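You operate a simulated robot arm through the tools that you are given. There is no shell and no other tool. Be economical: measure what you need, move in short steps, check, and stop when the job is done.

Carry out the task below with a simulated two-armed robot. There is one attempt and no reset: what you move stays moved.

JOB
Shut the clips drawer. Open the gears drawer, fetch the black block marked "N5" from the inside of the gears drawer and set it on the top of the packing table and shut the drawer again. Put the crumpled scrap on top of the brown belt carton. Put the 4 GB memory module from the top of the packing table on the top of the grey bench. Put the chip that says "N2" from the top of the packing table on the spot between the carton stops. Put the black gear that says "D6" from the green mat on the top of the red desk and the black gear marked "N9" on the counter of the paper store. Turn the washer time knob to 2. Take the brown-topped blue pad and put it on the long green tray. Put the cyan chip block on the top of the grey bench away on the upper shelf under the grey bench. Fetch the pad marked "A2" from the top of the side bench and set it on top of the small grey block there. The order is free.
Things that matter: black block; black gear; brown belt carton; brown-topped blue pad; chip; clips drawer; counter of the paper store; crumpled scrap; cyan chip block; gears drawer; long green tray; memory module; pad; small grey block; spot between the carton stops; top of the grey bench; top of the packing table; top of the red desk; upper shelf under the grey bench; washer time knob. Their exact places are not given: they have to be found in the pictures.

The check looks at the end state, three seconds after you hand in, the way a careful person would. Anything else that was tipped, shoved, dropped, spilled or broken makes it a failure.

ROBOT AND FRAMES
Two 7-joint arms with two-finger parallel grippers on one trunk, on a base that drives. Base frame: it is fixed to the floor where the robot stands at the start and does not move with it; the origin is under the middle of the robot, x ahead of it, y to its left, z up. Units: mm, rad, N and s.
The left shoulder is at the start at [20, 170, 1028], the right one opposite. With the tool pointing down near the work surface each hand reaches from about 100 to 600 mm from the robot's upright axis, wherever it stands, measured 20 degrees to its own side. Places, roughly: black block [1000, 250, 750]; black gear [-3750, 1250, 750]; brown belt carton [-2000, 0, 750]; brown-topped blue pad (5x4x3 cm) [-2100, 2300, 500]; chip [-2000, -250, 750]; clips drawer [600, 100, 600]; counter of the paper store [-1000, -2200, 900]; crumpled scrap (9x6x4 cm) [-2000, 500, 800]; cyan chip block [-2500, 2250, 750]; gears drawer [800, 300, 800]; long green tray [-2000, 2500, 750]; memory module [-2000, 500, 750]; pad [-750, 2250, 750]; small grey block [-250, 1750, 750]; spot between the carton stops (32x15 cm) [-2340, 320, 820]; top of the grey bench [-2300, 2400, 800]; top of the packing table [-1800, 0, 800]; top of the red desk [-3500, -1800, 700]; upper shelf under the grey bench [-2300, 2300, 500]; washer time knob [-2600, 1900, 900]. Payload 3.8 kg a hand.
The TCP of each hand is the grasp point between the finger pads, 30 mm short of the fingertips. In the tool frame z runs along the fingers and y along their closing line. Largest opening 110 mm; finger width 20, thickness 10; the body of the gripper, 48 by 112 mm, starts 55 mm behind the TCP.
Orientation is that of the tool frame in the base frame, as a unit quaternion [w, x, y, z]. With the fingers straight down and closing along the base's y, the tool's x points along the base's -x, its y along +y and its z along -z.

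CONTROLS
- The arms move only by the tool send_rows. It takes "left_series", "right_series" or both (then of equal length, played together; a hand with none holds still); each is a list of rows, each a list of 7 numbers: the turn, a rotation vector about the base's x, y, z in rad, then the shift along the base's x, y, z in mm, then the gripper command, from -1 (fully open) to 1 (shut), values between in proportion. In form: [[ax, ay, az, dx, dy, dz, claw], ...]. A call has 1 to 20 rows; each row is the pose to reach, as a shift and turn from the pose commanded when the call began. A row lasts 0.2 s, in which the tool goes at most 50 mm and 0.15 rad; a call with a longer step from one row to the next is refused whole, and so is a gripper value outside its range. Where a pose cannot be reached the arm comes as near as it can. A force on the tool above 40 N (or 10 N above the force at the start of the call, whichever is more), or a blocked arm, ends the call early, and 0.2 s more pass. The fingers move at their own pace (about 72 mm/s each) and stop on an object; they squeeze with about 31 N. The grip force told is the motor's: it shows also when the fingers shut on nothing. Time passes only in rows, and 0.2 s behind the last, so rows that repeat a pose let the fingers close. It gives the time, the measured TCP pose, the force on the tool (base axes), the opening and the grip force at its end, in the units of the frame above (readings bear some noise), with the torque about the TCP (base axes, N m) and any sound that the robot's microphone picked up, and new pictures: "show" is both (left out), scene, wrist or none (wrist: the cameras of the hands that moved).
- Cameras (640 x 400 px; columns grow to the right, rows downward): "scene" is now at [104.7, -12.6, 1166.1]; the picture's right is [-0.12, -0.99, 0.00], its down [-0.69, 0.08, -0.72] and it looks along [0.71, -0.08, -0.70] (base axes); focal length 214 px, centre (320, 200). "left" rides on the left gripper at [72, -17, -103] in its tool frame; the picture's right is [0.23, 0.97, 0.00], its down [-0.76, 0.18, -0.62] and it looks along [-0.61, 0.14, 0.78] (tool axes); focal length 222 px, centre (320, 200). "right" rides on the right gripper at [72, 17, -103] in its tool frame; the picture's right is [-0.23, 0.97, 0.00], its down [-0.76, -0.18, -0.62] and it looks along [-0.61, -0.14, 0.78] (tool axes); focal length 222 px, centre (320, 200).
- move_column(by): slides the trunk up (or, below 0, down) by that many mm; the arms and the scene camera ride with it, the base frame stays. It gives what a move gives, with no picture.
- drive_base(legs): drives the robot by 1 to 6 legs, each [ahead, turn to the left] in mm and rad, along the robot's own axes; the way and the turn of a leg run together, so that a leg with both is an arc; at most 1500 mm and 3.142 rad a leg. The arms and the cameras ride along, it lands a little off, and it stops where it bumps. It gives what a move gives, and a new picture of the scene camera.
- head_to(pan, tilt): turns the head with the scene camera to pan (to the left, within 1.396 rad either way) and tilt (down, from -0.506 to 1.204), counted from straight ahead of the robot. It gives what a move gives, and a new picture of the scene camera.
- locate(camera, pixels): for up to 12 pixels [column, row] of the newest picture of that camera ("zoom" is the newest enlarged one), the place [x, y, z] in the base frame of the surface seen there, good to about 3 mm. It takes no simulated time.
- zoom(camera, box): a new picture of the part [left, top, right, bottom] of that camera's present view, enlarged. It takes no simulated time.
- finish_job(): hands the job in; it is judged then, once.

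Work in short steps. Measure before you move; look again where a grasp or a placing could have gone wrong, and mend it. You have 364 turns and 360 pictures in all, those below and enlarged ones among them. Open the grippers and draw the arms clear of the work before you hand the job in, unless the task says otherwise; then end with one line.

The tools are called after ">>>" as a command line: name --argument value ..., lists and objects as JSON in quotes. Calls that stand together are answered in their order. send_rows: Moves the arms, as the interface text tells. Its arguments: {"type":"object","properties":{"left_series":{"type":"array","items":{"type":"array","items":{"type":"number"}}},"right_series":{"type":"array","items":{"type":"array","items":{"type":"number"}}},"show":{"type":"string","enum":["both","scene","wrist","none"]}},"required":[]} The other tools are called the same way: move_column (by) slides the trunk up or down; drive_base (legs) drives the base; head_to (pan, tilt) turns the head that bears the scene camera; locate (camera, pixels) gives the place of the surface under pixels of a picture; zoom (camera, box) takes an enlarged picture of a part of a camera's view; finish_job () hands the job in.

At the start:

```text
time: 0.0
left_ee_pos: [533.2, 209.7, 1028.0]
left_orientation: [-0.001, -0.001, 1.0, 0.0]
left_contact_force: [-0.3, -0.1, 0.3]
left_moment: [0.03, 0.02, 0.02]
left_grip_width: 109.8
left_grip_force: 0.1
right_ee_pos: [490.7, -245.6, 1049.3]
right_orientation: [0.0, 0.0, 1.0, 0.0]
right_contact_force: [-0.1, 0.0, 0.1]
right_moment: [-0.01, 0.01, 0.0]
right_grip_width: 109.9
right_grip_force: 0.1
trunk travel left (down, up): [-125.0, 445.0]
robot x, y, heading: [0.6, 1.7, 0.001]
head pan, tilt: [-0.117, 0.771]
```

scene: 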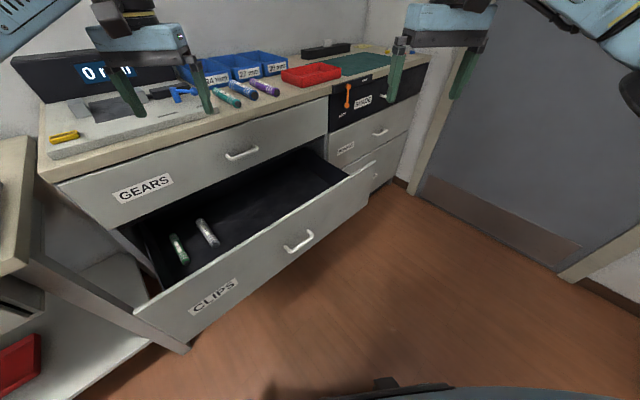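
right: 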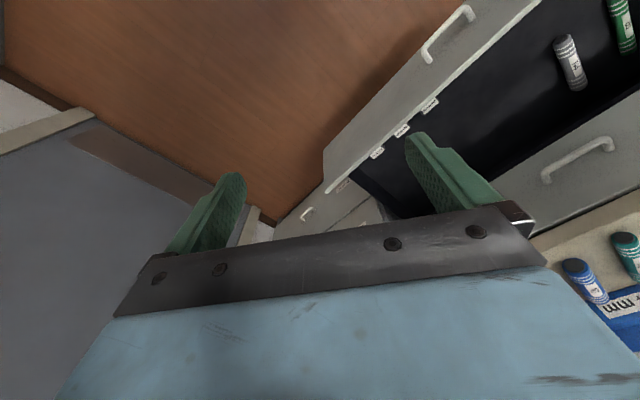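
left: 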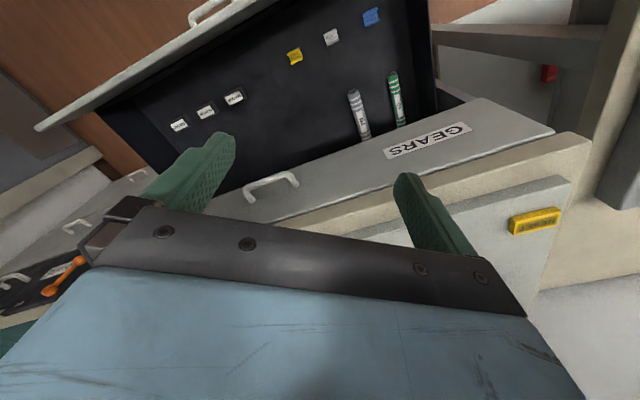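

The clips drawer is open in front of me; its handle is at about (300,242), gears handle (242,155). I measure the points on the fronts.

>>> locate --camera "scene" --pixels '[[299, 243], [285, 249], [312, 235], [242, 155], [228, 158], [256, 151], [140, 312], [372, 165], [62, 187], [325, 104], [200, 260], [150, 215]]'

>>> zoom --camera "scene" --box '[0, 30, 440, 340]'

```text
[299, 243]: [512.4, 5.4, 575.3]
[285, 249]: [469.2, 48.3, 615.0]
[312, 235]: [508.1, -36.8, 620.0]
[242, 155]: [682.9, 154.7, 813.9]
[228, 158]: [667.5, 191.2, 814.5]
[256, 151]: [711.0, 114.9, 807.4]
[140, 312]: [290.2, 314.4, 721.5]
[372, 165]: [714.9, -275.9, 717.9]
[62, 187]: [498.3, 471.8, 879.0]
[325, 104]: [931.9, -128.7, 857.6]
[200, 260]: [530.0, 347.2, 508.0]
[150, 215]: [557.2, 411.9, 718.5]
```

```text
1.29 times, centred on (220, 185) of scene
```

zoom: 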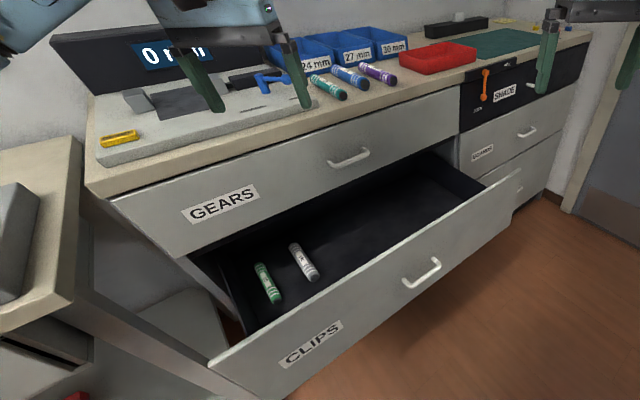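

The cabinet front faces along (-0.811,-0.585), so I turn left about 0.625 rad to face it squarely.

>>> drive_base --legs '[[0, 0.625]]'

```text
time: 2.1
left_ee_pos: [310.2, 480.8, 1028.2]
left_orientation: [-0.001, -0.306, 0.952, 0.0]
left_contact_force: [-0.6, 0.9, 0.0]
left_moment: [-0.01, -0.03, 0.03]
left_grip_width: 109.8
left_grip_force: 0.1
right_ee_pos: [541.8, 87.8, 1049.4]
right_orientation: [0.001, -0.305, 0.952, 0.0]
right_contact_force: [-0.3, -1.1, -0.3]
right_moment: [-0.03, 0.0, 0.01]
right_grip_width: 110.1
right_grip_force: 0.0
trunk travel left (down, up): [-125.0, 445.0]
robot x, y, heading: [1.0, -3.3, 0.623]
head pan, tilt: [-0.117, 0.771]
```

scene: 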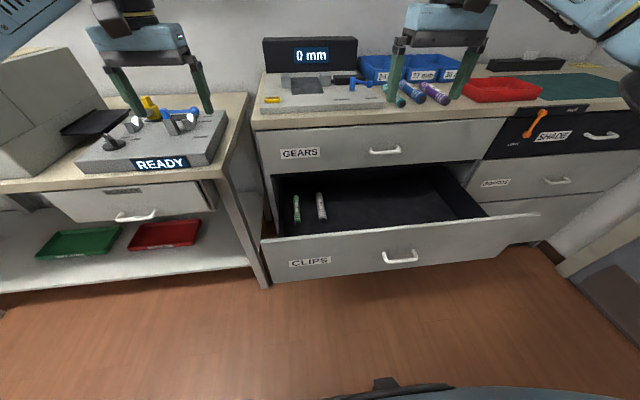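

Backing up 200 mm gives the right hand room to lower in front of the drawer; I also lower the trunk.

>>> drive_base --legs '[[-220, 0]]'

>>> move_column --by -120

```text
time: 3.8
left_ee_pos: [130.5, 353.4, 1027.2]
left_orientation: [0.0, -0.306, 0.952, 0.0]
left_contact_force: [0.4, -0.4, 0.5]
left_moment: [0.01, -0.04, 0.01]
left_grip_width: 110.0
left_grip_force: 0.1
right_ee_pos: [362.4, -42.4, 1050.2]
right_orientation: [-0.001, -0.305, 0.952, 0.0]
right_contact_force: [-0.4, -0.5, -0.6]
right_moment: [0.04, -0.02, 0.01]
right_grip_width: 109.9
right_grip_force: 0.2
trunk travel left (down, up): [-125.0, 445.0]
robot x, y, heading: [-181.0, -130.8, 0.621]
head pan, tilt: [-0.117, 0.771]
```

scene: 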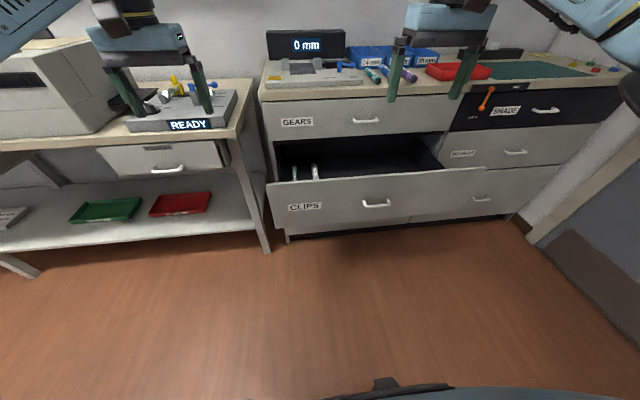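

```text
time: 5.3
left_ee_pos: [131.0, 352.9, 907.9]
left_orientation: [0.0, -0.307, 0.952, 0.0]
left_contact_force: [-0.1, -0.2, 0.0]
left_moment: [-0.01, 0.04, 0.0]
left_grip_width: 110.2
left_grip_force: 0.2
right_ee_pos: [364.1, -41.4, 930.3]
right_orientation: [0.0, -0.305, 0.952, 0.0]
right_contact_force: [-0.1, 0.4, 0.1]
right_moment: [-0.04, -0.01, 0.0]
right_grip_width: 110.1
right_grip_force: 0.1
trunk travel left (down, up): [-5.0, 565.0]
robot x, y, heading: [-179.0, -124.5, 0.622]
head pan, tilt: [-0.117, 0.771]
```

Now I turn the right hand horizontal, pointing at the drawer, closed, and lower it to z≈660.

>>> send_rows --right_series '[[0.083, -0.116, 0, 2, -3, -24, 1], [0.166, -0.232, 0, 4, -5, -49, 1], [0.25, -0.348, 0, 5, -8, -73, 1], [0.333, -0.464, 0, 7, -10, -98, 1], [0.416, -0.58, 0, 9, -13, -122, 1], [0.5, -0.697, 0, 11, -15, -147, 1], [0.583, -0.813, 0, 13, -18, -171, 1], [0.666, -0.929, 0, 14, -20, -196, 1], [0.749, -1.045, 0, 16, -23, -220, 1], [0.833, -1.161, 0, 18, -25, -245, 1], [0.916, -1.277, 0, 20, -28, -270, 1], [0.916, -1.277, 0, 20, -28, -270, 1]]' --show "both"

```text
time: 7.9
left_ee_pos: [131.4, 353.3, 907.2]
left_orientation: [0.0, -0.306, 0.952, 0.0]
left_contact_force: [0.1, 0.5, -0.2]
left_moment: [-0.01, -0.03, 0.0]
left_grip_width: 109.8
left_grip_force: 0.1
right_ee_pos: [374.0, -54.3, 748.2]
right_orientation: [0.484, -0.273, 0.815, 0.165]
right_contact_force: [0.1, -0.7, 0.0]
right_moment: [-0.01, -0.05, -0.02]
right_grip_width: 0.0
right_grip_force: 30.7
right hand out of reach, approached as far as the arm can: row 8, 9, 10, 11, 12
trunk travel left (down, up): [-5.0, 565.0]
robot x, y, heading: [-177.5, -127.9, 0.626]
head pan, tilt: [-0.117, 0.771]
```

scene: 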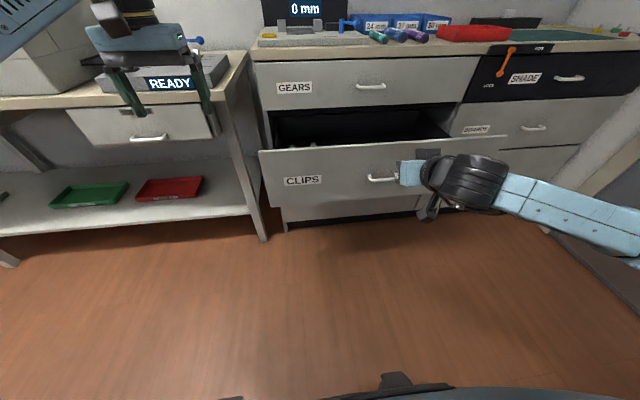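
right: 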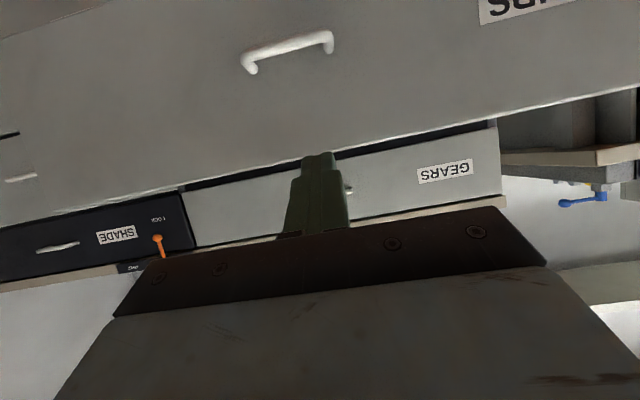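

The arm stopped short at z≈748, tilted 58° from down. I try moving a little forward and down from here to see where it lands.

>>> send_rows --right_series '[[0, 0, 0, 20, 14, -20, 1], [0, 0, 0, 40, 29, -40, 1], [0, 0, 0, 40, 29, -60, 1]]' --show "wrist"

```text
time: 8.7
left_ee_pos: [131.8, 353.4, 907.2]
left_orientation: [0.0, -0.307, 0.952, 0.0]
left_contact_force: [0.7, 0.6, -0.4]
left_moment: [0.03, 0.04, 0.01]
left_grip_width: 110.0
left_grip_force: 0.1
right_ee_pos: [419.6, -34.8, 708.7]
right_orientation: [0.482, -0.274, 0.816, 0.166]
right_contact_force: [-0.1, 0.2, 0.6]
right_moment: [0.01, 0.01, 0.03]
right_grip_width: 0.0
right_grip_force: 31.1
right hand out of reach, approached as far as the arm can: row 2, 3
trunk travel left (down, up): [-5.0, 565.0]
robot x, y, heading: [-177.8, -125.6, 0.617]
head pan, tilt: [-0.117, 0.771]
```

right: 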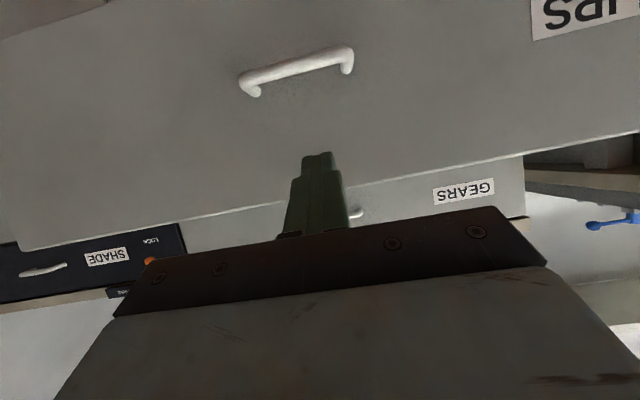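

The tip is at z≈693, about 75 mm short of the panel. Now I push straight in along the drawer's axis.

>>> send_rows --right_series '[[0, 0, 0, 24, 18, 0, 1], [0, 0, 0, 48, 35, 0, 1], [0, 0, 0, 60, 43, 0, 1], [0, 0, 0, 72, 52, 0, 1], [0, 0, 0, 84, 61, 0, 1], [0, 0, 0, 97, 70, 0, 1], [0, 0, 0, 109, 79, 0, 1], [0, 0, 0, 121, 88, 0, 1], [0, 0, 0, 134, 96, 0, 1], [0, 0, 0, 146, 105, 0, 1], [0, 0, 0, 158, 114, 0, 1], [0, 0, 0, 170, 123, 0, 1], [0, 0, 0, 182, 131, 0, 1], [0, 0, 0, 194, 140, 0, 1]]' --show "both"

```text
time: 11.7
left_ee_pos: [131.6, 353.9, 907.6]
left_orientation: [0.0, -0.307, 0.952, 0.0]
left_contact_force: [-0.7, -0.6, 0.4]
left_moment: [0.04, 0.01, -0.02]
left_grip_width: 110.3
left_grip_force: 0.1
right_ee_pos: [613.2, 104.3, 709.9]
right_orientation: [0.483, -0.274, 0.815, 0.166]
right_contact_force: [-0.5, -0.8, 0.5]
right_moment: [-0.01, -0.01, 0.0]
right_grip_width: 0.1
right_grip_force: 31.1
trunk travel left (down, up): [-5.0, 565.0]
robot x, y, heading: [-180.4, -125.4, 0.619]
head pan, tilt: [-0.117, 0.771]
```

scene: 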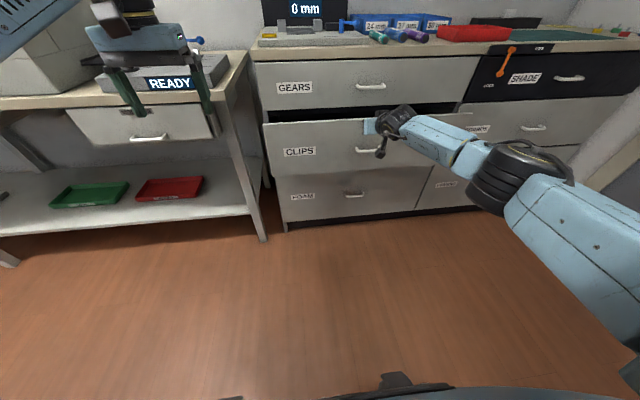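
right: 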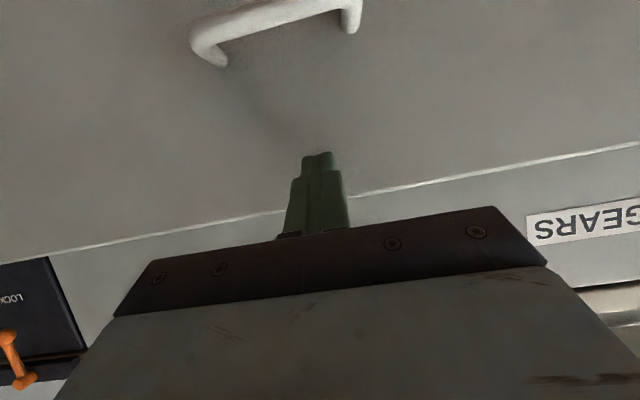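

The drawer slid in smoothly; roughly 100 mm remain. Keep pushing.

>>> send_rows --right_series '[[0, 0, 0, 12, 9, 0, 1], [0, 0, 0, 24, 18, 0, 1], [0, 0, 0, 36, 26, 0, 1], [0, 0, 0, 48, 35, 0, 1], [0, 0, 0, 60, 43, 0, 1], [0, 0, 0, 72, 52, 0, 1], [0, 0, 0, 80, 58, 0, 1], [0, 0, 0, 87, 63, 0, 1], [0, 0, 0, 94, 68, 0, 1]]' --show "both"

```text
time: 13.7
left_ee_pos: [132.3, 351.8, 907.7]
left_orientation: [0.0, -0.307, 0.952, 0.0]
left_contact_force: [-0.6, 0.7, -0.3]
left_moment: [0.02, -0.02, 0.02]
left_grip_width: 110.0
left_grip_force: 0.1
right_ee_pos: [627.0, 121.0, 716.7]
right_orientation: [0.483, -0.273, 0.816, 0.164]
right_contact_force: [0.2, 0.0, 0.5]
right_moment: [-0.01, -0.02, -0.01]
right_grip_width: 0.0
right_grip_force: 30.6
right hand out of reach, approached as far as the arm can: row 2, 3, 4, 5, 6, 7, 8, 9
trunk travel left (down, up): [-5.0, 565.0]
robot x, y, heading: [-182.1, -129.8, 0.626]
head pan, tilt: [-0.117, 0.771]
```

scene: 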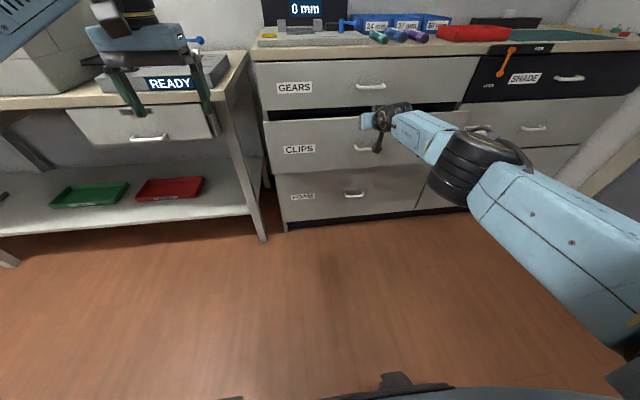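
right: 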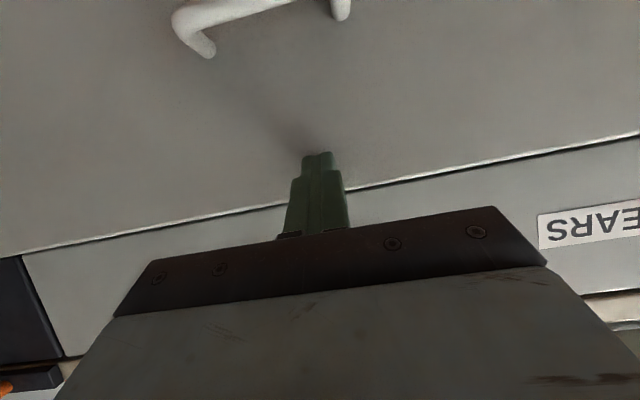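

Out of reach with about 80 mm left. I draw the hand back, drive 160 mm forward and push the rest.

>>> send_rows --right_series '[[0, 0, 0, -30, -22, -6, 1], [0, 0, 0, -65, -47, -12, 1], [0, 0, 0, -100, -72, -12, 1], [0, 0, 0, -135, -97, -12, 1], [0, 0, 0, -160, -115, -12, 1]]' --show "none"

>>> drive_base --legs '[[160, 0]]'

```text
time: 14.9
left_ee_pos: [131.2, 352.4, 908.2]
left_orientation: [0.0, -0.306, 0.952, 0.0]
left_contact_force: [-1.3, 0.2, 0.3]
left_moment: [0.0, 0.01, 0.05]
left_grip_width: 110.1
left_grip_force: 0.0
right_ee_pos: [465.7, 3.7, 705.6]
right_orientation: [0.484, -0.273, 0.815, 0.164]
right_contact_force: [-0.7, 0.3, -0.4]
right_moment: [-0.06, 0.01, -0.03]
right_grip_width: 0.0
right_grip_force: 31.4
trunk travel left (down, up): [-5.0, 565.0]
robot x, y, heading: [-183.7, -129.9, 0.617]
head pan, tilt: [-0.117, 0.771]
```

```text
time: 16.3
left_ee_pos: [262.1, 444.7, 907.4]
left_orientation: [0.0, -0.306, 0.952, 0.0]
left_contact_force: [0.6, 0.0, 0.5]
left_moment: [-0.02, -0.01, -0.01]
left_grip_width: 110.0
left_grip_force: 0.0
right_ee_pos: [597.7, 95.3, 705.3]
right_orientation: [0.484, -0.273, 0.815, 0.165]
right_contact_force: [-0.4, 0.5, -1.4]
right_moment: [0.02, 0.02, -0.01]
right_grip_width: 0.0
right_grip_force: 30.8
trunk travel left (down, up): [-5.0, 565.0]
robot x, y, heading: [-47.6, -34.7, 0.617]
head pan, tilt: [-0.117, 0.771]
```

scene: 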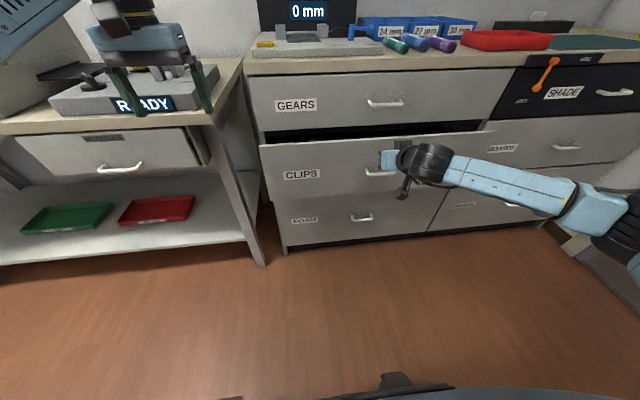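

About 110 mm to go; I push until it seats (a blocked arm will end the call).

>>> send_rows --right_series '[[0, 0, 0, 16, 12, 0, 1], [0, 0, 0, 32, 23, 0, 1], [0, 0, 0, 44, 32, 0, 1], [0, 0, 0, 56, 40, 0, 1], [0, 0, 0, 66, 48, 0, 1], [0, 0, 0, 74, 53, 0, 1], [0, 0, 0, 80, 58, 0, 1], [0, 0, 0, 86, 62, 0, 1], [0, 0, 0, 92, 66, 0, 1], [0, 0, 0, 97, 70, 0, 1], [0, 0, 0, 102, 73, 0, 1], [0, 0, 0, 107, 77, 0, 1], [0, 0, 0, 111, 80, 0, 1]]' --show "both"

```text
time: 18.3
left_ee_pos: [260.0, 441.9, 908.1]
left_orientation: [0.0, -0.304, 0.953, 0.0]
left_contact_force: [-0.2, -0.2, 0.6]
left_moment: [0.0, 0.03, 0.0]
left_grip_width: 110.1
left_grip_force: 0.0
right_ee_pos: [682.3, 159.3, 704.9]
right_orientation: [0.482, -0.273, 0.816, 0.164]
right_contact_force: [-21.2, -15.2, 10.9]
right_moment: [-0.02, -0.21, -0.04]
right_grip_width: 0.0
right_grip_force: 31.1
trunk travel left (down, up): [-5.0, 565.0]
robot x, y, heading: [-49.3, -37.7, 0.613]
head pan, tilt: [-0.117, 0.771]
stopped in row 10 (right hand): the force on the tool passed its limit at 51 N (the readings are from after the stop); the commanded pose is now the measured one
```

scene: 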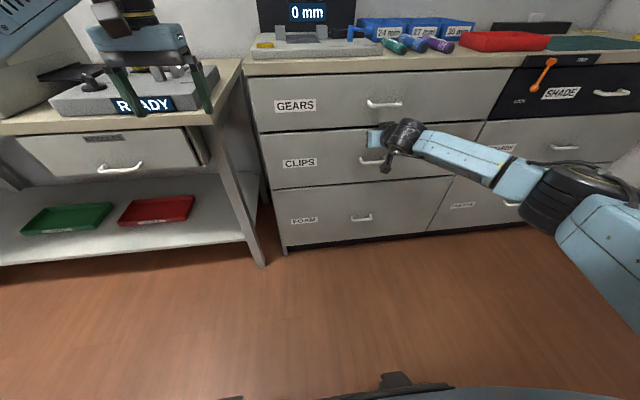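
right: 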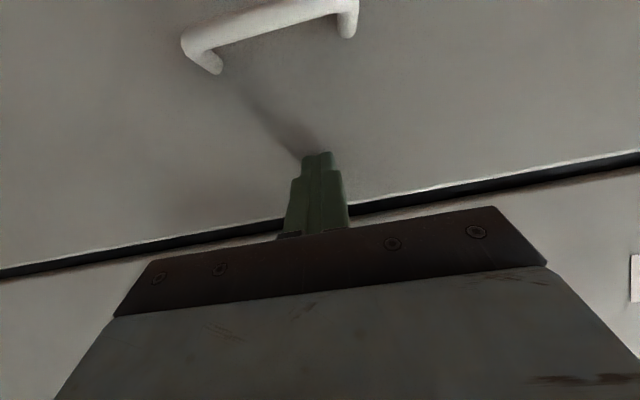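

Clips looks shut. I back the hand off and measure the fronts and gears handle anew.

>>> send_rows --right_series '[[0, 0, 0, -30, -22, 0, 1], [0, 0, 0, -65, -47, 0, 1], [0, 0, 0, -100, -72, 0, 1], [0, 0, 0, -140, -101, 0, 1], [0, 0, 0, -160, -115, 40, 0], [0, 0, 0, -160, -115, 80, -1], [0, 0, 0, -160, -115, 120, -1]]' --show "scene"

>>> locate --camera "scene" --pixels '[[367, 102], [402, 103], [384, 106], [350, 110], [290, 123], [290, 150], [440, 150], [350, 140], [290, 205], [340, 125]]'

>>> zoom --camera "scene" --box '[240, 60, 520, 235]'

```text
time: 19.9
left_ee_pos: [261.6, 445.1, 907.8]
left_orientation: [0.001, -0.305, 0.952, 0.0]
left_contact_force: [0.3, 0.0, -1.0]
left_moment: [-0.01, 0.0, -0.01]
left_grip_width: 110.1
left_grip_force: 0.0
right_ee_pos: [524.5, 45.1, 821.1]
right_orientation: [0.48, -0.274, 0.817, 0.163]
right_contact_force: [0.0, -0.1, 0.7]
right_moment: [-0.01, 0.05, 0.0]
right_grip_width: 109.0
right_grip_force: 0.3
right hand out of reach, approached as far as the arm can: row 4
trunk travel left (down, up): [-5.0, 565.0]
robot x, y, heading: [-46.5, -37.7, 0.617]
head pan, tilt: [-0.117, 0.771]
```

scene: 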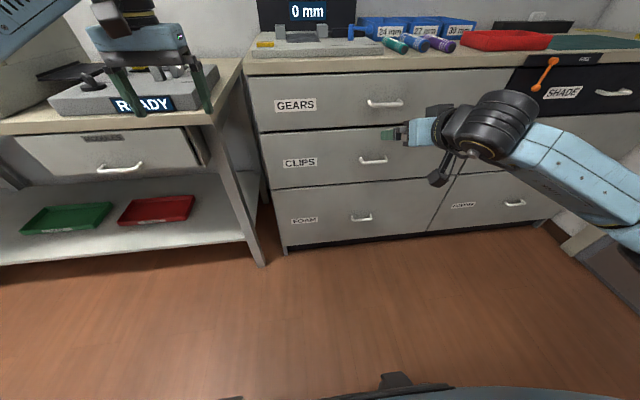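

```text
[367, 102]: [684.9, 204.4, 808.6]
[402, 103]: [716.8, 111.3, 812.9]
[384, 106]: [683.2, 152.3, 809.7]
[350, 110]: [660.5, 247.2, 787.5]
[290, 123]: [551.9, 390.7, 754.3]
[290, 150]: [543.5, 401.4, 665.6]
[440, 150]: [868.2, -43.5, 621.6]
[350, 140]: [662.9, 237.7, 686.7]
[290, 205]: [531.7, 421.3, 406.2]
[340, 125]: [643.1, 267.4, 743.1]
```

```text
2.29 times, centred on (380, 148) of scene
```

zoom: 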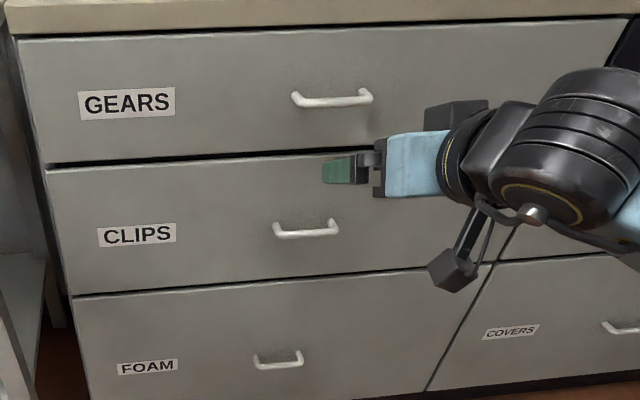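

Clips is flush with its neighbours (n≈677). Gears handle bar centre is about (685,153,811). I level the right hand, then roll it so the fingers close vertically.

>>> send_rows --right_series '[[0.074, -0.104, 0, 12, 9, 0, -1], [0.147, -0.207, 0, 24, 18, -3, -1], [0.221, -0.311, 0, 36, 26, -6, -1], [0.294, -0.415, 0, 49, 35, -9, -1]]' --show "none"

>>> send_rows --right_series '[[0.116, 0.083, 0, 0, 0, 0, -1], [0.232, 0.166, 0, 0, 0, 0, -1], [0.348, 0.249, 0, 0, 0, 0, -1], [0.464, 0.332, 0, 0, 0, 0, -0.5], [0.58, 0.415, 0, 0, 0, 0, -0.3], [0.696, 0.498, 0, 0, 0, 0, -0.1], [0.812, 0.581, 0, 0, 0, 0, 0], [0.928, 0.664, 0, 0, 0, 0, 0], [1.044, 0.747, 0, 0, 0, 0, 0], [1.16, 0.83, 0, 0, 0, 0, 0], [1.276, 0.914, 0, 0, 0, 0, 0]]' --show "both"

```text
time: 20.9
left_ee_pos: [261.7, 445.1, 906.9]
left_orientation: [-0.001, -0.305, 0.952, 0.0]
left_contact_force: [0.0, 0.4, -0.4]
left_moment: [0.0, -0.01, -0.01]
left_grip_width: 109.9
left_grip_force: 0.0
right_ee_pos: [559.6, 71.1, 789.5]
right_orientation: [0.621, -0.279, 0.681, 0.268]
right_contact_force: [-0.1, -0.6, 1.4]
right_moment: [-0.02, 0.01, 0.01]
right_grip_width: 109.9
right_grip_force: 0.2
right hand out of reach, approached as far as the arm can: row 2, 3, 4
trunk travel left (down, up): [-5.0, 565.0]
robot x, y, heading: [-44.0, -32.9, 0.616]
head pan, tilt: [-0.117, 0.771]
```

```text
time: 23.3
left_ee_pos: [261.8, 444.8, 907.3]
left_orientation: [0.0, -0.305, 0.952, -0.001]
left_contact_force: [-0.3, -0.7, -0.6]
left_moment: [-0.04, 0.01, 0.0]
left_grip_width: 109.9
left_grip_force: 0.0
right_ee_pos: [558.3, 69.3, 790.4]
right_orientation: [0.318, 0.271, 0.583, 0.697]
right_contact_force: [0.2, 0.6, 0.5]
right_moment: [0.0, 0.02, 0.01]
right_grip_width: 54.9
right_grip_force: 0.0
trunk travel left (down, up): [-5.0, 565.0]
robot x, y, heading: [-51.0, -34.5, 0.612]
head pan, tilt: [-0.117, 0.771]
```

scene: 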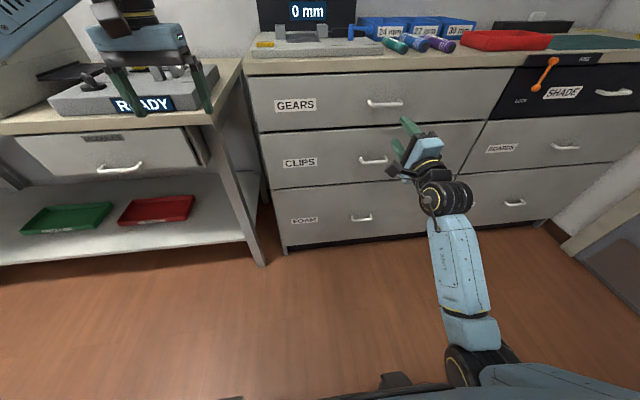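
right: 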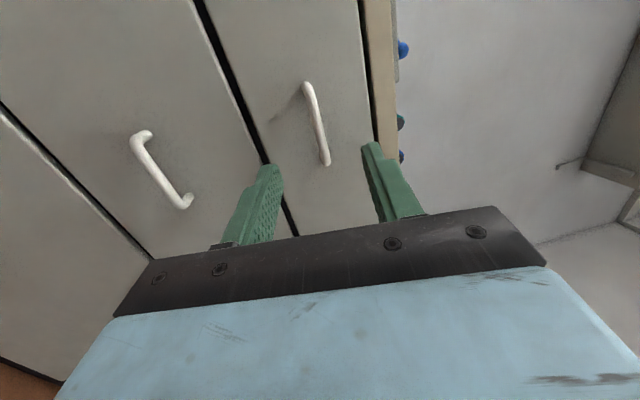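

The hand now closes vertically, pointing about 10° up. I correct the tilt and advance onto the handle, then shut the fingers.

>>> send_rows --right_series '[[-0.05, 0.07, -0.04, 5, 0, 10, 0], [-0.1, 0.141, -0.08, 10, 3, 21, 0], [-0.1, 0.141, -0.08, 38, 23, 21, 0], [-0.1, 0.141, -0.08, 66, 42, 21, 0], [-0.1, 0.141, -0.08, 94, 61, 21, 0]]' --show "both"

```text
time: 24.5
left_ee_pos: [262.8, 445.3, 907.7]
left_orientation: [0.0, -0.305, 0.952, -0.001]
left_contact_force: [0.2, 0.0, 0.5]
left_moment: [0.03, 0.01, -0.02]
left_grip_width: 109.9
left_grip_force: 0.0
right_ee_pos: [652.0, 131.6, 810.6]
right_orientation: [0.317, 0.326, 0.627, 0.633]
right_contact_force: [-0.2, 0.6, 0.3]
right_moment: [0.0, 0.02, 0.0]
right_grip_width: 54.9
right_grip_force: 0.0
trunk travel left (down, up): [-5.0, 565.0]
robot x, y, heading: [-49.5, -32.6, 0.62]
head pan, tilt: [-0.117, 0.771]
```

scene: 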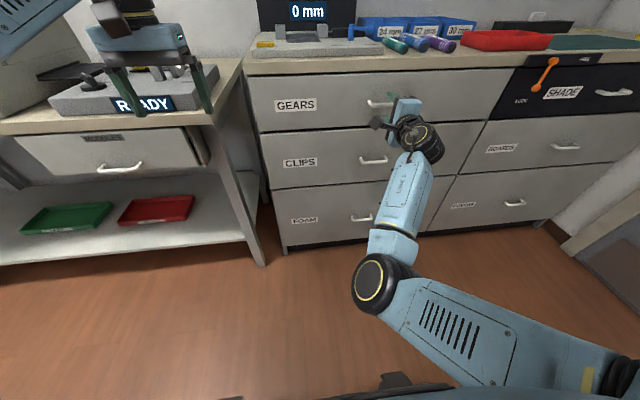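
right: 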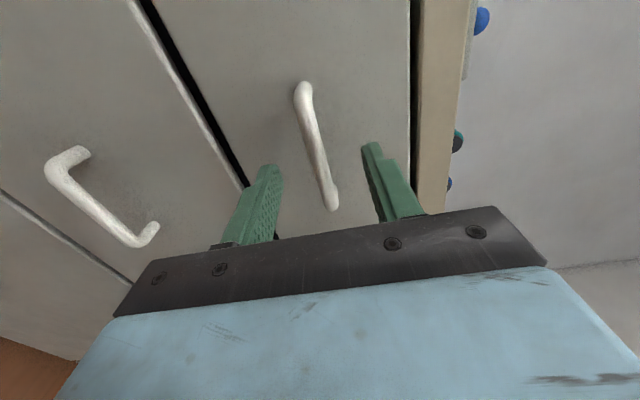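

The bar lies between the fingers. Advance 32 mm and close.

>>> send_rows --right_series '[[0, 0, 0, 13, 9, 0, 0], [0, 0, 0, 26, 19, 0, 0], [0, 0, 0, 26, 19, 0, 0.6], [0, 0, 0, 26, 19, 0, 1], [0, 0, 0, 26, 19, 0, 1], [0, 0, 0, 26, 19, 0, 1]]' --show "wrist"

```text
time: 25.9
left_ee_pos: [261.0, 443.7, 907.6]
left_orientation: [-0.001, -0.304, 0.953, 0.0]
left_contact_force: [0.4, -0.1, -0.5]
left_moment: [-0.01, 0.0, -0.04]
left_grip_width: 109.9
left_grip_force: 0.0
right_ee_pos: [679.6, 150.2, 810.2]
right_orientation: [0.317, 0.325, 0.629, 0.631]
right_contact_force: [-3.2, 0.1, -6.9]
right_moment: [-0.54, -0.33, -0.16]
right_grip_width: 11.6
right_grip_force: 44.9
trunk travel left (down, up): [-5.0, 565.0]
robot x, y, heading: [-49.4, -33.8, 0.618]
head pan, tilt: [-0.117, 0.771]
```

right: 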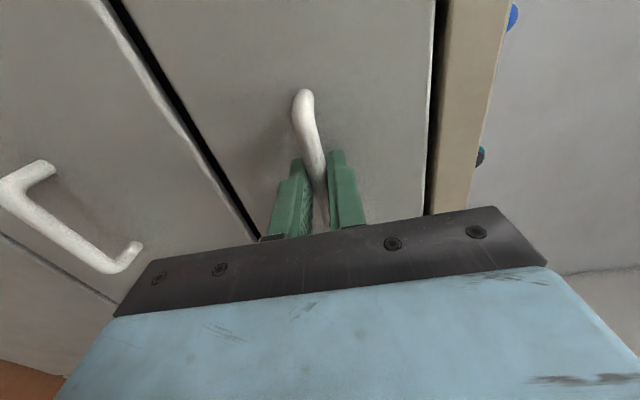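

The handle is gripped (11.6 mm). Pull back along the drawer's axis.

>>> send_rows --right_series '[[0, 0, 0, -8, -6, 0, 1], [0, 0, 0, -20, -15, 0, 1], [0, 0, 0, -36, -26, 0, 1], [0, 0, 0, -52, -38, 0, 1], [0, 0, 0, -68, -49, 0, 1], [0, 0, 0, -84, -61, 0, 1], [0, 0, 0, -100, -72, 0, 1], [0, 0, 0, -116, -84, 0, 1], [0, 0, 0, -132, -95, 0, 1], [0, 0, 0, -140, -101, 0, 1]]' --show "scene"

```text
time: 26.7
left_ee_pos: [260.9, 444.7, 907.0]
left_orientation: [0.0, -0.306, 0.952, 0.001]
left_contact_force: [0.2, 0.0, 0.7]
left_moment: [-0.01, 0.01, -0.01]
left_grip_width: 109.8
left_grip_force: 0.0
right_ee_pos: [651.1, 129.1, 811.2]
right_orientation: [0.313, 0.321, 0.637, 0.628]
right_contact_force: [-5.5, 5.8, -6.3]
right_moment: [-0.3, -0.01, -0.24]
right_grip_width: 11.8
right_grip_force: 45.4
trunk travel left (down, up): [-5.0, 565.0]
robot x, y, heading: [-49.1, -39.1, 0.621]
head pan, tilt: [-0.117, 0.771]
stopped in row 3 (right hand): the force on the tool passed its limit at 50 N (the readings are from after the stop); the commanded pose is now the measured one
```

scene: 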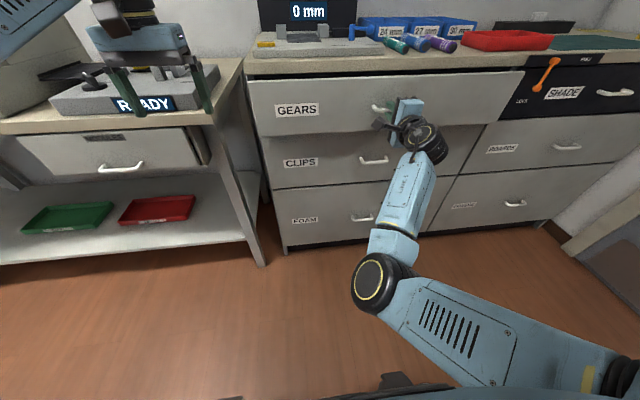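

The drawer came ~35 mm before a force spike. I continue more slowly.

>>> send_rows --right_series '[[0, 0, 0, -4, -3, 0, 1], [0, 0, 0, -10, -7, 0, 1], [0, 0, 0, -17, -12, 0, 1], [0, 0, 0, -24, -17, 0, 1], [0, 0, 0, -32, -23, 0, 1], [0, 0, 0, -40, -29, 0, 1], [0, 0, 0, -48, -35, 0, 1], [0, 0, 0, -56, -40, 0, 1], [0, 0, 0, -64, -46, 0, 1], [0, 0, 0, -72, -52, 0, 1], [0, 0, 0, -80, -58, 0, 1], [0, 0, 0, -88, -63, 0, 1], [0, 0, 0, -96, -69, 0, 1], [0, 0, 0, -104, -75, 0, 1], [0, 0, 0, -112, -81, 0, 1], [0, 0, 0, -120, -86, 0, 1]]' --show "scene"

```text
time: 27.3
left_ee_pos: [260.7, 445.7, 907.3]
left_orientation: [-0.001, -0.306, 0.952, -0.001]
left_contact_force: [0.1, 0.1, -0.6]
left_moment: [-0.05, -0.03, -0.02]
left_grip_width: 109.7
left_grip_force: 0.0
right_ee_pos: [645.9, 123.0, 810.0]
right_orientation: [0.312, 0.318, 0.64, 0.626]
right_contact_force: [-6.5, 6.7, -5.6]
right_moment: [-0.13, 0.05, 0.36]
right_grip_width: 11.7
right_grip_force: 45.2
trunk travel left (down, up): [-5.0, 565.0]
robot x, y, heading: [-49.7, -29.8, 0.622]
head pan, tilt: [-0.117, 0.771]
stopped in row 2 (right hand): the force on the tool passed its limit at 44 N (the readings are from after the stop); the commanded pose is now the measured one
```

scene: 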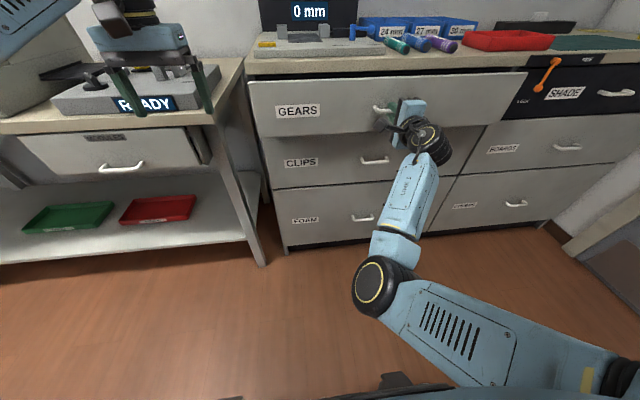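

I check how far the front actually moved and its skew.

>>> locate --camera "scene" --pixels '[[290, 130], [262, 105], [350, 100], [470, 100], [380, 108], [390, 112], [505, 85]]'

>>> zoom --camera "scene" --box '[240, 40, 560, 240]'

>>> zoom --camera "right" --box '[100, 0, 540, 275]'

```text
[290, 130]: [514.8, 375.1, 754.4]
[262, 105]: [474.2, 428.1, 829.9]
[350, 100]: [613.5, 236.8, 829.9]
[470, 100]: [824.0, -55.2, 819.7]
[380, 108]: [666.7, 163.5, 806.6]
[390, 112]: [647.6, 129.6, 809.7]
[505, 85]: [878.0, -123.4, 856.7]
```

```text
2.00 times, centred on (400, 140) of scene
```

zoom: 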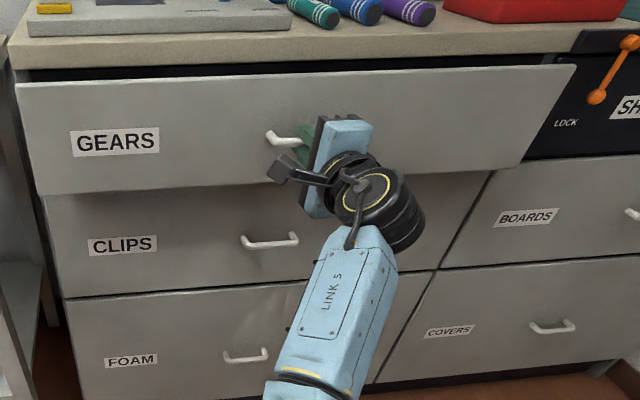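

```text
1.45 times, centred on (320, 138) of right
```

zoom: 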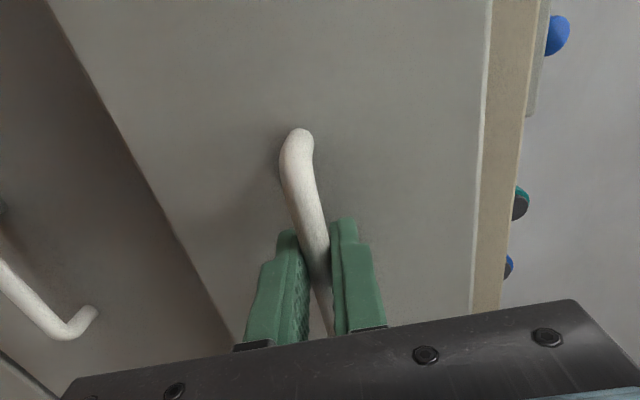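

The front moved 43 mm evenly, so it is just stiff. I pull slower.

>>> send_rows --right_series '[[0, 0, 0, -2, -1, 0, 1], [0, 0, 0, -4, -3, 0, 1], [0, 0, 0, -7, -5, 0, 1], [0, 0, 0, -10, -7, 0, 1], [0, 0, 0, -13, -9, 0, 1], [0, 0, 0, -16, -12, 0, 1], [0, 0, 0, -19, -14, 0, 1], [0, 0, 0, -22, -16, 0, 1], [0, 0, 0, -25, -18, 0, 1], [0, 0, 0, -28, -20, 0, 1], [0, 0, 0, -32, -23, 0, 1], [0, 0, 0, -36, -26, 0, 1], [0, 0, 0, -40, -29, 0, 1], [0, 0, 0, -44, -32, 0, 1], [0, 0, 0, -48, -35, 0, 1], [0, 0, 0, -52, -38, 0, 1], [0, 0, 0, -56, -40, 0, 1]]' --show "none"

```text
time: 30.9
left_ee_pos: [259.6, 445.3, 907.7]
left_orientation: [-0.001, -0.306, 0.952, -0.001]
left_contact_force: [-0.2, 0.4, -0.1]
left_moment: [-0.02, -0.03, 0.01]
left_grip_width: 110.0
left_grip_force: 0.1
right_ee_pos: [590.3, 84.2, 810.2]
right_orientation: [0.31, 0.32, 0.64, 0.627]
right_contact_force: [-6.6, 9.0, -9.9]
right_moment: [-0.2, -0.06, 0.21]
right_grip_width: 11.8
right_grip_force: 45.2
trunk travel left (down, up): [-5.0, 565.0]
robot x, y, heading: [-48.1, -36.5, 0.626]
head pan, tilt: [-0.117, 0.771]
```

Slow pulling works. Continue.

>>> send_rows --right_series '[[0, 0, 0, -3, -2, 0, 1], [0, 0, 0, -6, -4, 0, 1], [0, 0, 0, -10, -7, 0, 1], [0, 0, 0, -14, -10, 0, 1], [0, 0, 0, -18, -13, 0, 1], [0, 0, 0, -22, -16, 0, 1], [0, 0, 0, -26, -19, 0, 1], [0, 0, 0, -30, -22, 0, 1], [0, 0, 0, -34, -25, 0, 1], [0, 0, 0, -38, -27, 0, 1], [0, 0, 0, -42, -30, 0, 1], [0, 0, 0, -46, -33, 0, 1], [0, 0, 0, -50, -36, 0, 1], [0, 0, 0, -54, -39, 0, 1], [0, 0, 0, -58, -42, 0, 1], [0, 0, 0, -62, -45, 0, 1], [0, 0, 0, -66, -48, 0, 1], [0, 0, 0, -70, -51, 0, 1], [0, 0, 0, -74, -53, 0, 1], [0, 0, 0, -78, -56, 0, 1]]' --show "scene"

```text
time: 35.1
left_ee_pos: [261.3, 446.3, 906.9]
left_orientation: [-0.001, -0.306, 0.952, 0.0]
left_contact_force: [0.3, -0.1, -0.7]
left_moment: [-0.01, 0.0, 0.02]
left_grip_width: 109.9
left_grip_force: 0.1
right_ee_pos: [512.2, 27.4, 810.3]
right_orientation: [0.31, 0.319, 0.639, 0.627]
right_contact_force: [-4.8, 6.9, -14.7]
right_moment: [-0.23, 0.0, 0.71]
right_grip_width: 11.7
right_grip_force: 45.3
trunk travel left (down, up): [-5.0, 565.0]
robot x, y, heading: [-51.3, -32.8, 0.621]
head pan, tilt: [-0.117, 0.771]
```

scene: 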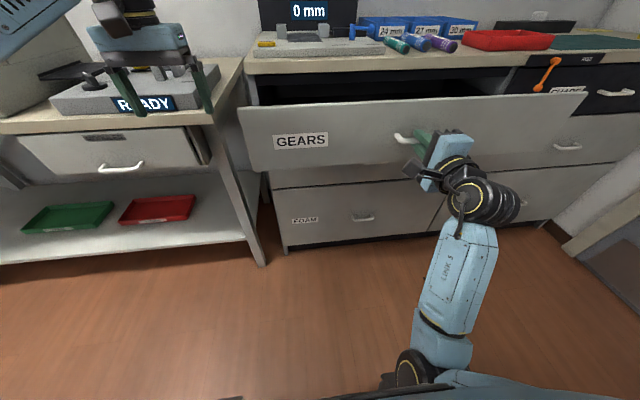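

Open ~207 mm. Continue another 80 mm if the arm permits.

>>> send_rows --right_series '[[0, 0, 0, -3, -2, 0, 1], [0, 0, 0, -6, -4, 0, 1], [0, 0, 0, -10, -7, 0, 1], [0, 0, 0, -14, -10, 0, 1], [0, 0, 0, -18, -13, 0, 1], [0, 0, 0, -22, -16, 0, 1], [0, 0, 0, -26, -19, 0, 1], [0, 0, 0, -30, -22, 0, 1], [0, 0, 0, -34, -25, 0, 1], [0, 0, 0, -38, -27, 0, 1], [0, 0, 0, -42, -30, 0, 1], [0, 0, 0, -46, -33, 0, 1], [0, 0, 0, -50, -36, 0, 1], [0, 0, 0, -54, -39, 0, 1], [0, 0, 0, -58, -42, 0, 1], [0, 0, 0, -62, -45, 0, 1]]' --show "scene"

```text
time: 38.5
left_ee_pos: [257.9, 447.2, 906.9]
left_orientation: [0.0, -0.306, 0.952, -0.001]
left_contact_force: [-0.2, 0.5, -0.9]
left_moment: [-0.03, 0.04, -0.06]
left_grip_width: 110.0
left_grip_force: 0.1
right_ee_pos: [464.8, -8.8, 810.0]
right_orientation: [0.313, 0.316, 0.635, 0.632]
right_contact_force: [-10.8, 16.2, 12.0]
right_moment: [0.05, -0.15, 0.11]
right_grip_width: 11.6
right_grip_force: 45.2
right hand out of reach, approached as far as the arm can: row 13, 14, 15, 16
trunk travel left (down, up): [-5.0, 565.0]
robot x, y, heading: [-48.9, -37.2, 0.625]
head pan, tilt: [-0.117, 0.771]
```

scene: 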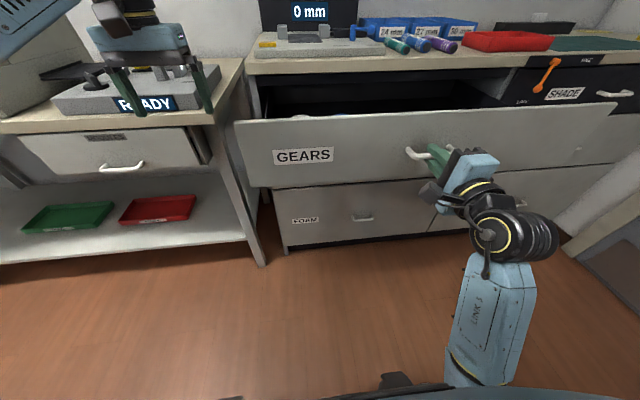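

Open ~266 mm and at the arm's limit. I release, drive back to clear the handle, and raise the trunk for a look inside.

>>> send_rows --right_series '[[0, 0, 0, 0, 0, 0, 0.5], [0, 0, 0, 0, 0, 0, 0], [0, 0, 0, 0, 0, 0, 0]]' --show "none"

>>> drive_base --legs '[[-90, 0]]'

>>> move_column --by 300

>>> head_to --pan -0.1 --tilt 0.9

```text
time: 39.3
left_ee_pos: [260.3, 445.4, 907.8]
left_orientation: [0.0, -0.306, 0.952, 0.0]
left_contact_force: [0.4, 0.3, -0.3]
left_moment: [-0.01, -0.04, -0.01]
left_grip_width: 110.2
left_grip_force: 0.0
right_ee_pos: [466.6, -10.2, 805.9]
right_orientation: [0.312, 0.319, 0.638, 0.628]
right_contact_force: [-0.1, -0.2, 0.3]
right_moment: [0.0, -0.01, -0.01]
right_grip_width: 55.0
right_grip_force: 0.1
trunk travel left (down, up): [-5.0, 565.0]
robot x, y, heading: [-47.1, -36.9, 0.625]
head pan, tilt: [-0.117, 0.771]
```

```text
time: 40.4
left_ee_pos: [186.7, 392.8, 908.3]
left_orientation: [0.001, -0.307, 0.952, 0.001]
left_contact_force: [0.3, 0.0, 0.2]
left_moment: [0.02, 0.04, -0.01]
left_grip_width: 110.3
left_grip_force: 0.1
right_ee_pos: [392.6, -61.0, 807.0]
right_orientation: [0.311, 0.319, 0.638, 0.628]
right_contact_force: [0.0, -0.5, 0.0]
right_moment: [0.01, 0.0, -0.04]
right_grip_width: 55.0
right_grip_force: 0.1
trunk travel left (down, up): [-5.0, 565.0]
robot x, y, heading: [-127.5, -82.5, 0.623]
head pan, tilt: [-0.117, 0.771]
```

scene: 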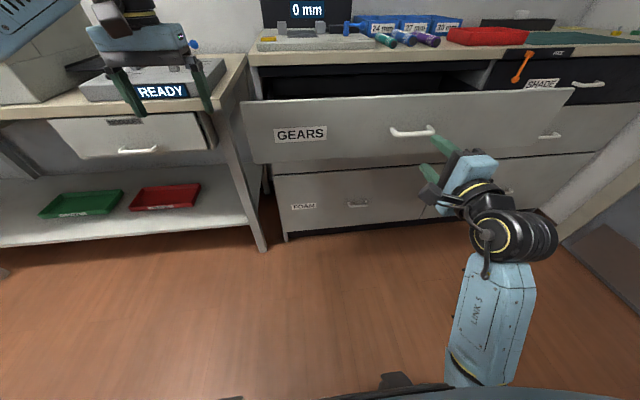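

```text
time: 43.4
left_ee_pos: [187.3, 393.4, 1206.9]
left_orientation: [-0.001, -0.306, 0.952, -0.001]
left_contact_force: [0.3, -0.5, 0.6]
left_moment: [0.02, 0.0, -0.02]
left_grip_width: 110.3
left_grip_force: 0.1
right_ee_pos: [392.9, -62.1, 1106.5]
right_orientation: [0.312, 0.32, 0.638, 0.628]
right_contact_force: [0.0, 0.2, -0.8]
right_moment: [0.0, -0.02, 0.01]
right_grip_width: 55.0
right_grip_force: 0.0
trunk travel left (down, up): [-305.0, 265.0]
robot x, y, heading: [-124.4, -88.9, 0.624]
head pan, tilt: [-0.117, 0.771]
```

```text
time: 44.1
left_ee_pos: [186.8, 393.5, 1207.3]
left_orientation: [-0.001, -0.306, 0.952, -0.001]
left_contact_force: [0.1, -0.3, 0.2]
left_moment: [0.02, 0.02, -0.01]
left_grip_width: 110.0
left_grip_force: 0.2
right_ee_pos: [394.0, -62.1, 1105.8]
right_orientation: [0.312, 0.319, 0.638, 0.628]
right_contact_force: [-0.4, 0.2, 0.0]
right_moment: [0.02, -0.01, 0.02]
right_grip_width: 54.8
right_grip_force: 0.1
trunk travel left (down, up): [-305.0, 265.0]
robot x, y, heading: [-123.6, -86.7, 0.624]
head pan, tilt: [-0.099, 0.901]
```

scene: 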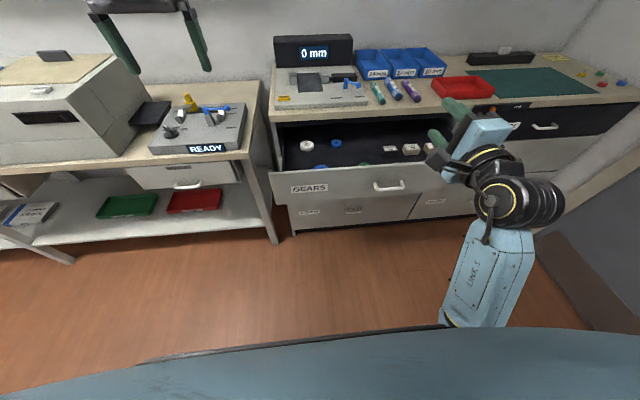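

The drawer interior is visible at (300-440,140-170). Zoom to read the blocks.

>>> zoom --camera "scene" --box '[270, 105, 462, 225]'

```text
3.33 times, centred on (366, 165) of scene
```

zoom: 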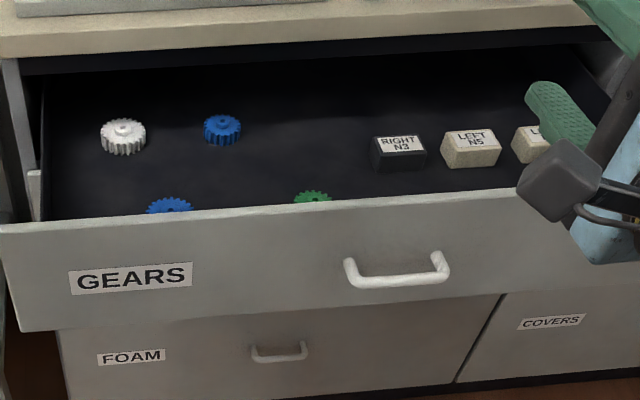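

I see "RIGHT N3" (black) and "LEFT N5" (white); the black N5 may be hidden. I raise the trunk to see all.

>>> move_column --by 260

>>> head_to --pan -0.35 --tilt 1.0

>>> zoom --camera "scene" --box '[160, 90, 480, 290]'

```text
time: 46.8
left_ee_pos: [187.2, 394.3, 1467.7]
left_orientation: [-0.001, -0.306, 0.952, 0.0]
left_contact_force: [0.4, 0.1, -1.0]
left_moment: [-0.02, 0.0, -0.02]
left_grip_width: 110.2
left_grip_force: 0.0
right_ee_pos: [393.0, -61.6, 1365.7]
right_orientation: [0.312, 0.32, 0.637, 0.628]
right_contact_force: [0.6, -0.2, -0.1]
right_moment: [0.02, -0.02, 0.01]
right_grip_width: 55.1
right_grip_force: 0.2
trunk travel left (down, up): [-565.0, 5.0]
robot x, y, heading: [-124.1, -88.9, 0.622]
head pan, tilt: [-0.099, 0.901]
```

```text
time: 47.5
left_ee_pos: [187.8, 393.9, 1467.6]
left_orientation: [0.0, -0.307, 0.952, 0.0]
left_contact_force: [0.5, 0.9, 0.2]
left_moment: [-0.01, -0.03, 0.0]
left_grip_width: 109.8
left_grip_force: 0.0
right_ee_pos: [394.1, -61.9, 1365.7]
right_orientation: [0.311, 0.319, 0.638, 0.628]
right_contact_force: [1.8, -0.1, 0.1]
right_moment: [0.01, 0.02, 0.01]
right_grip_width: 55.1
right_grip_force: 0.0
trunk travel left (down, up): [-565.0, 5.0]
robot x, y, heading: [-122.6, -87.6, 0.623]
head pan, tilt: [-0.351, 1.0]
```

scene: 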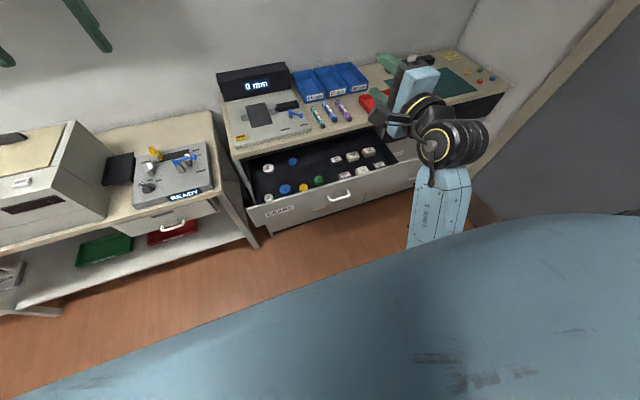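

```text
2.00 times, centred on (320, 190) of scene
```

zoom: 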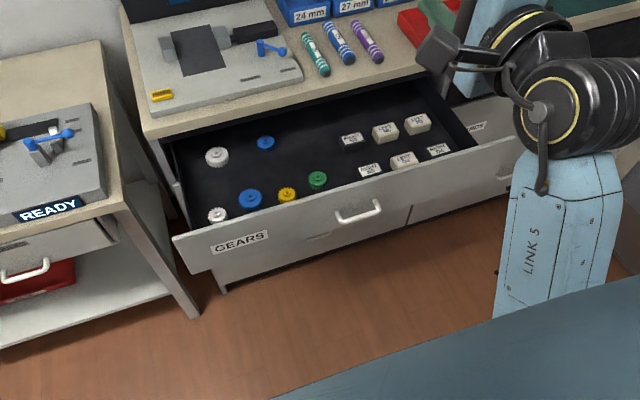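

>>> zoom --camera "scene" --box '[310, 135, 406, 195]'

```text
6.67 times, centred on (358, 165) of scene
```

zoom: 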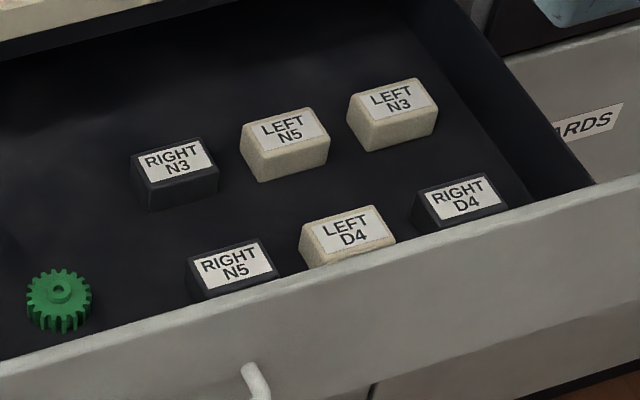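

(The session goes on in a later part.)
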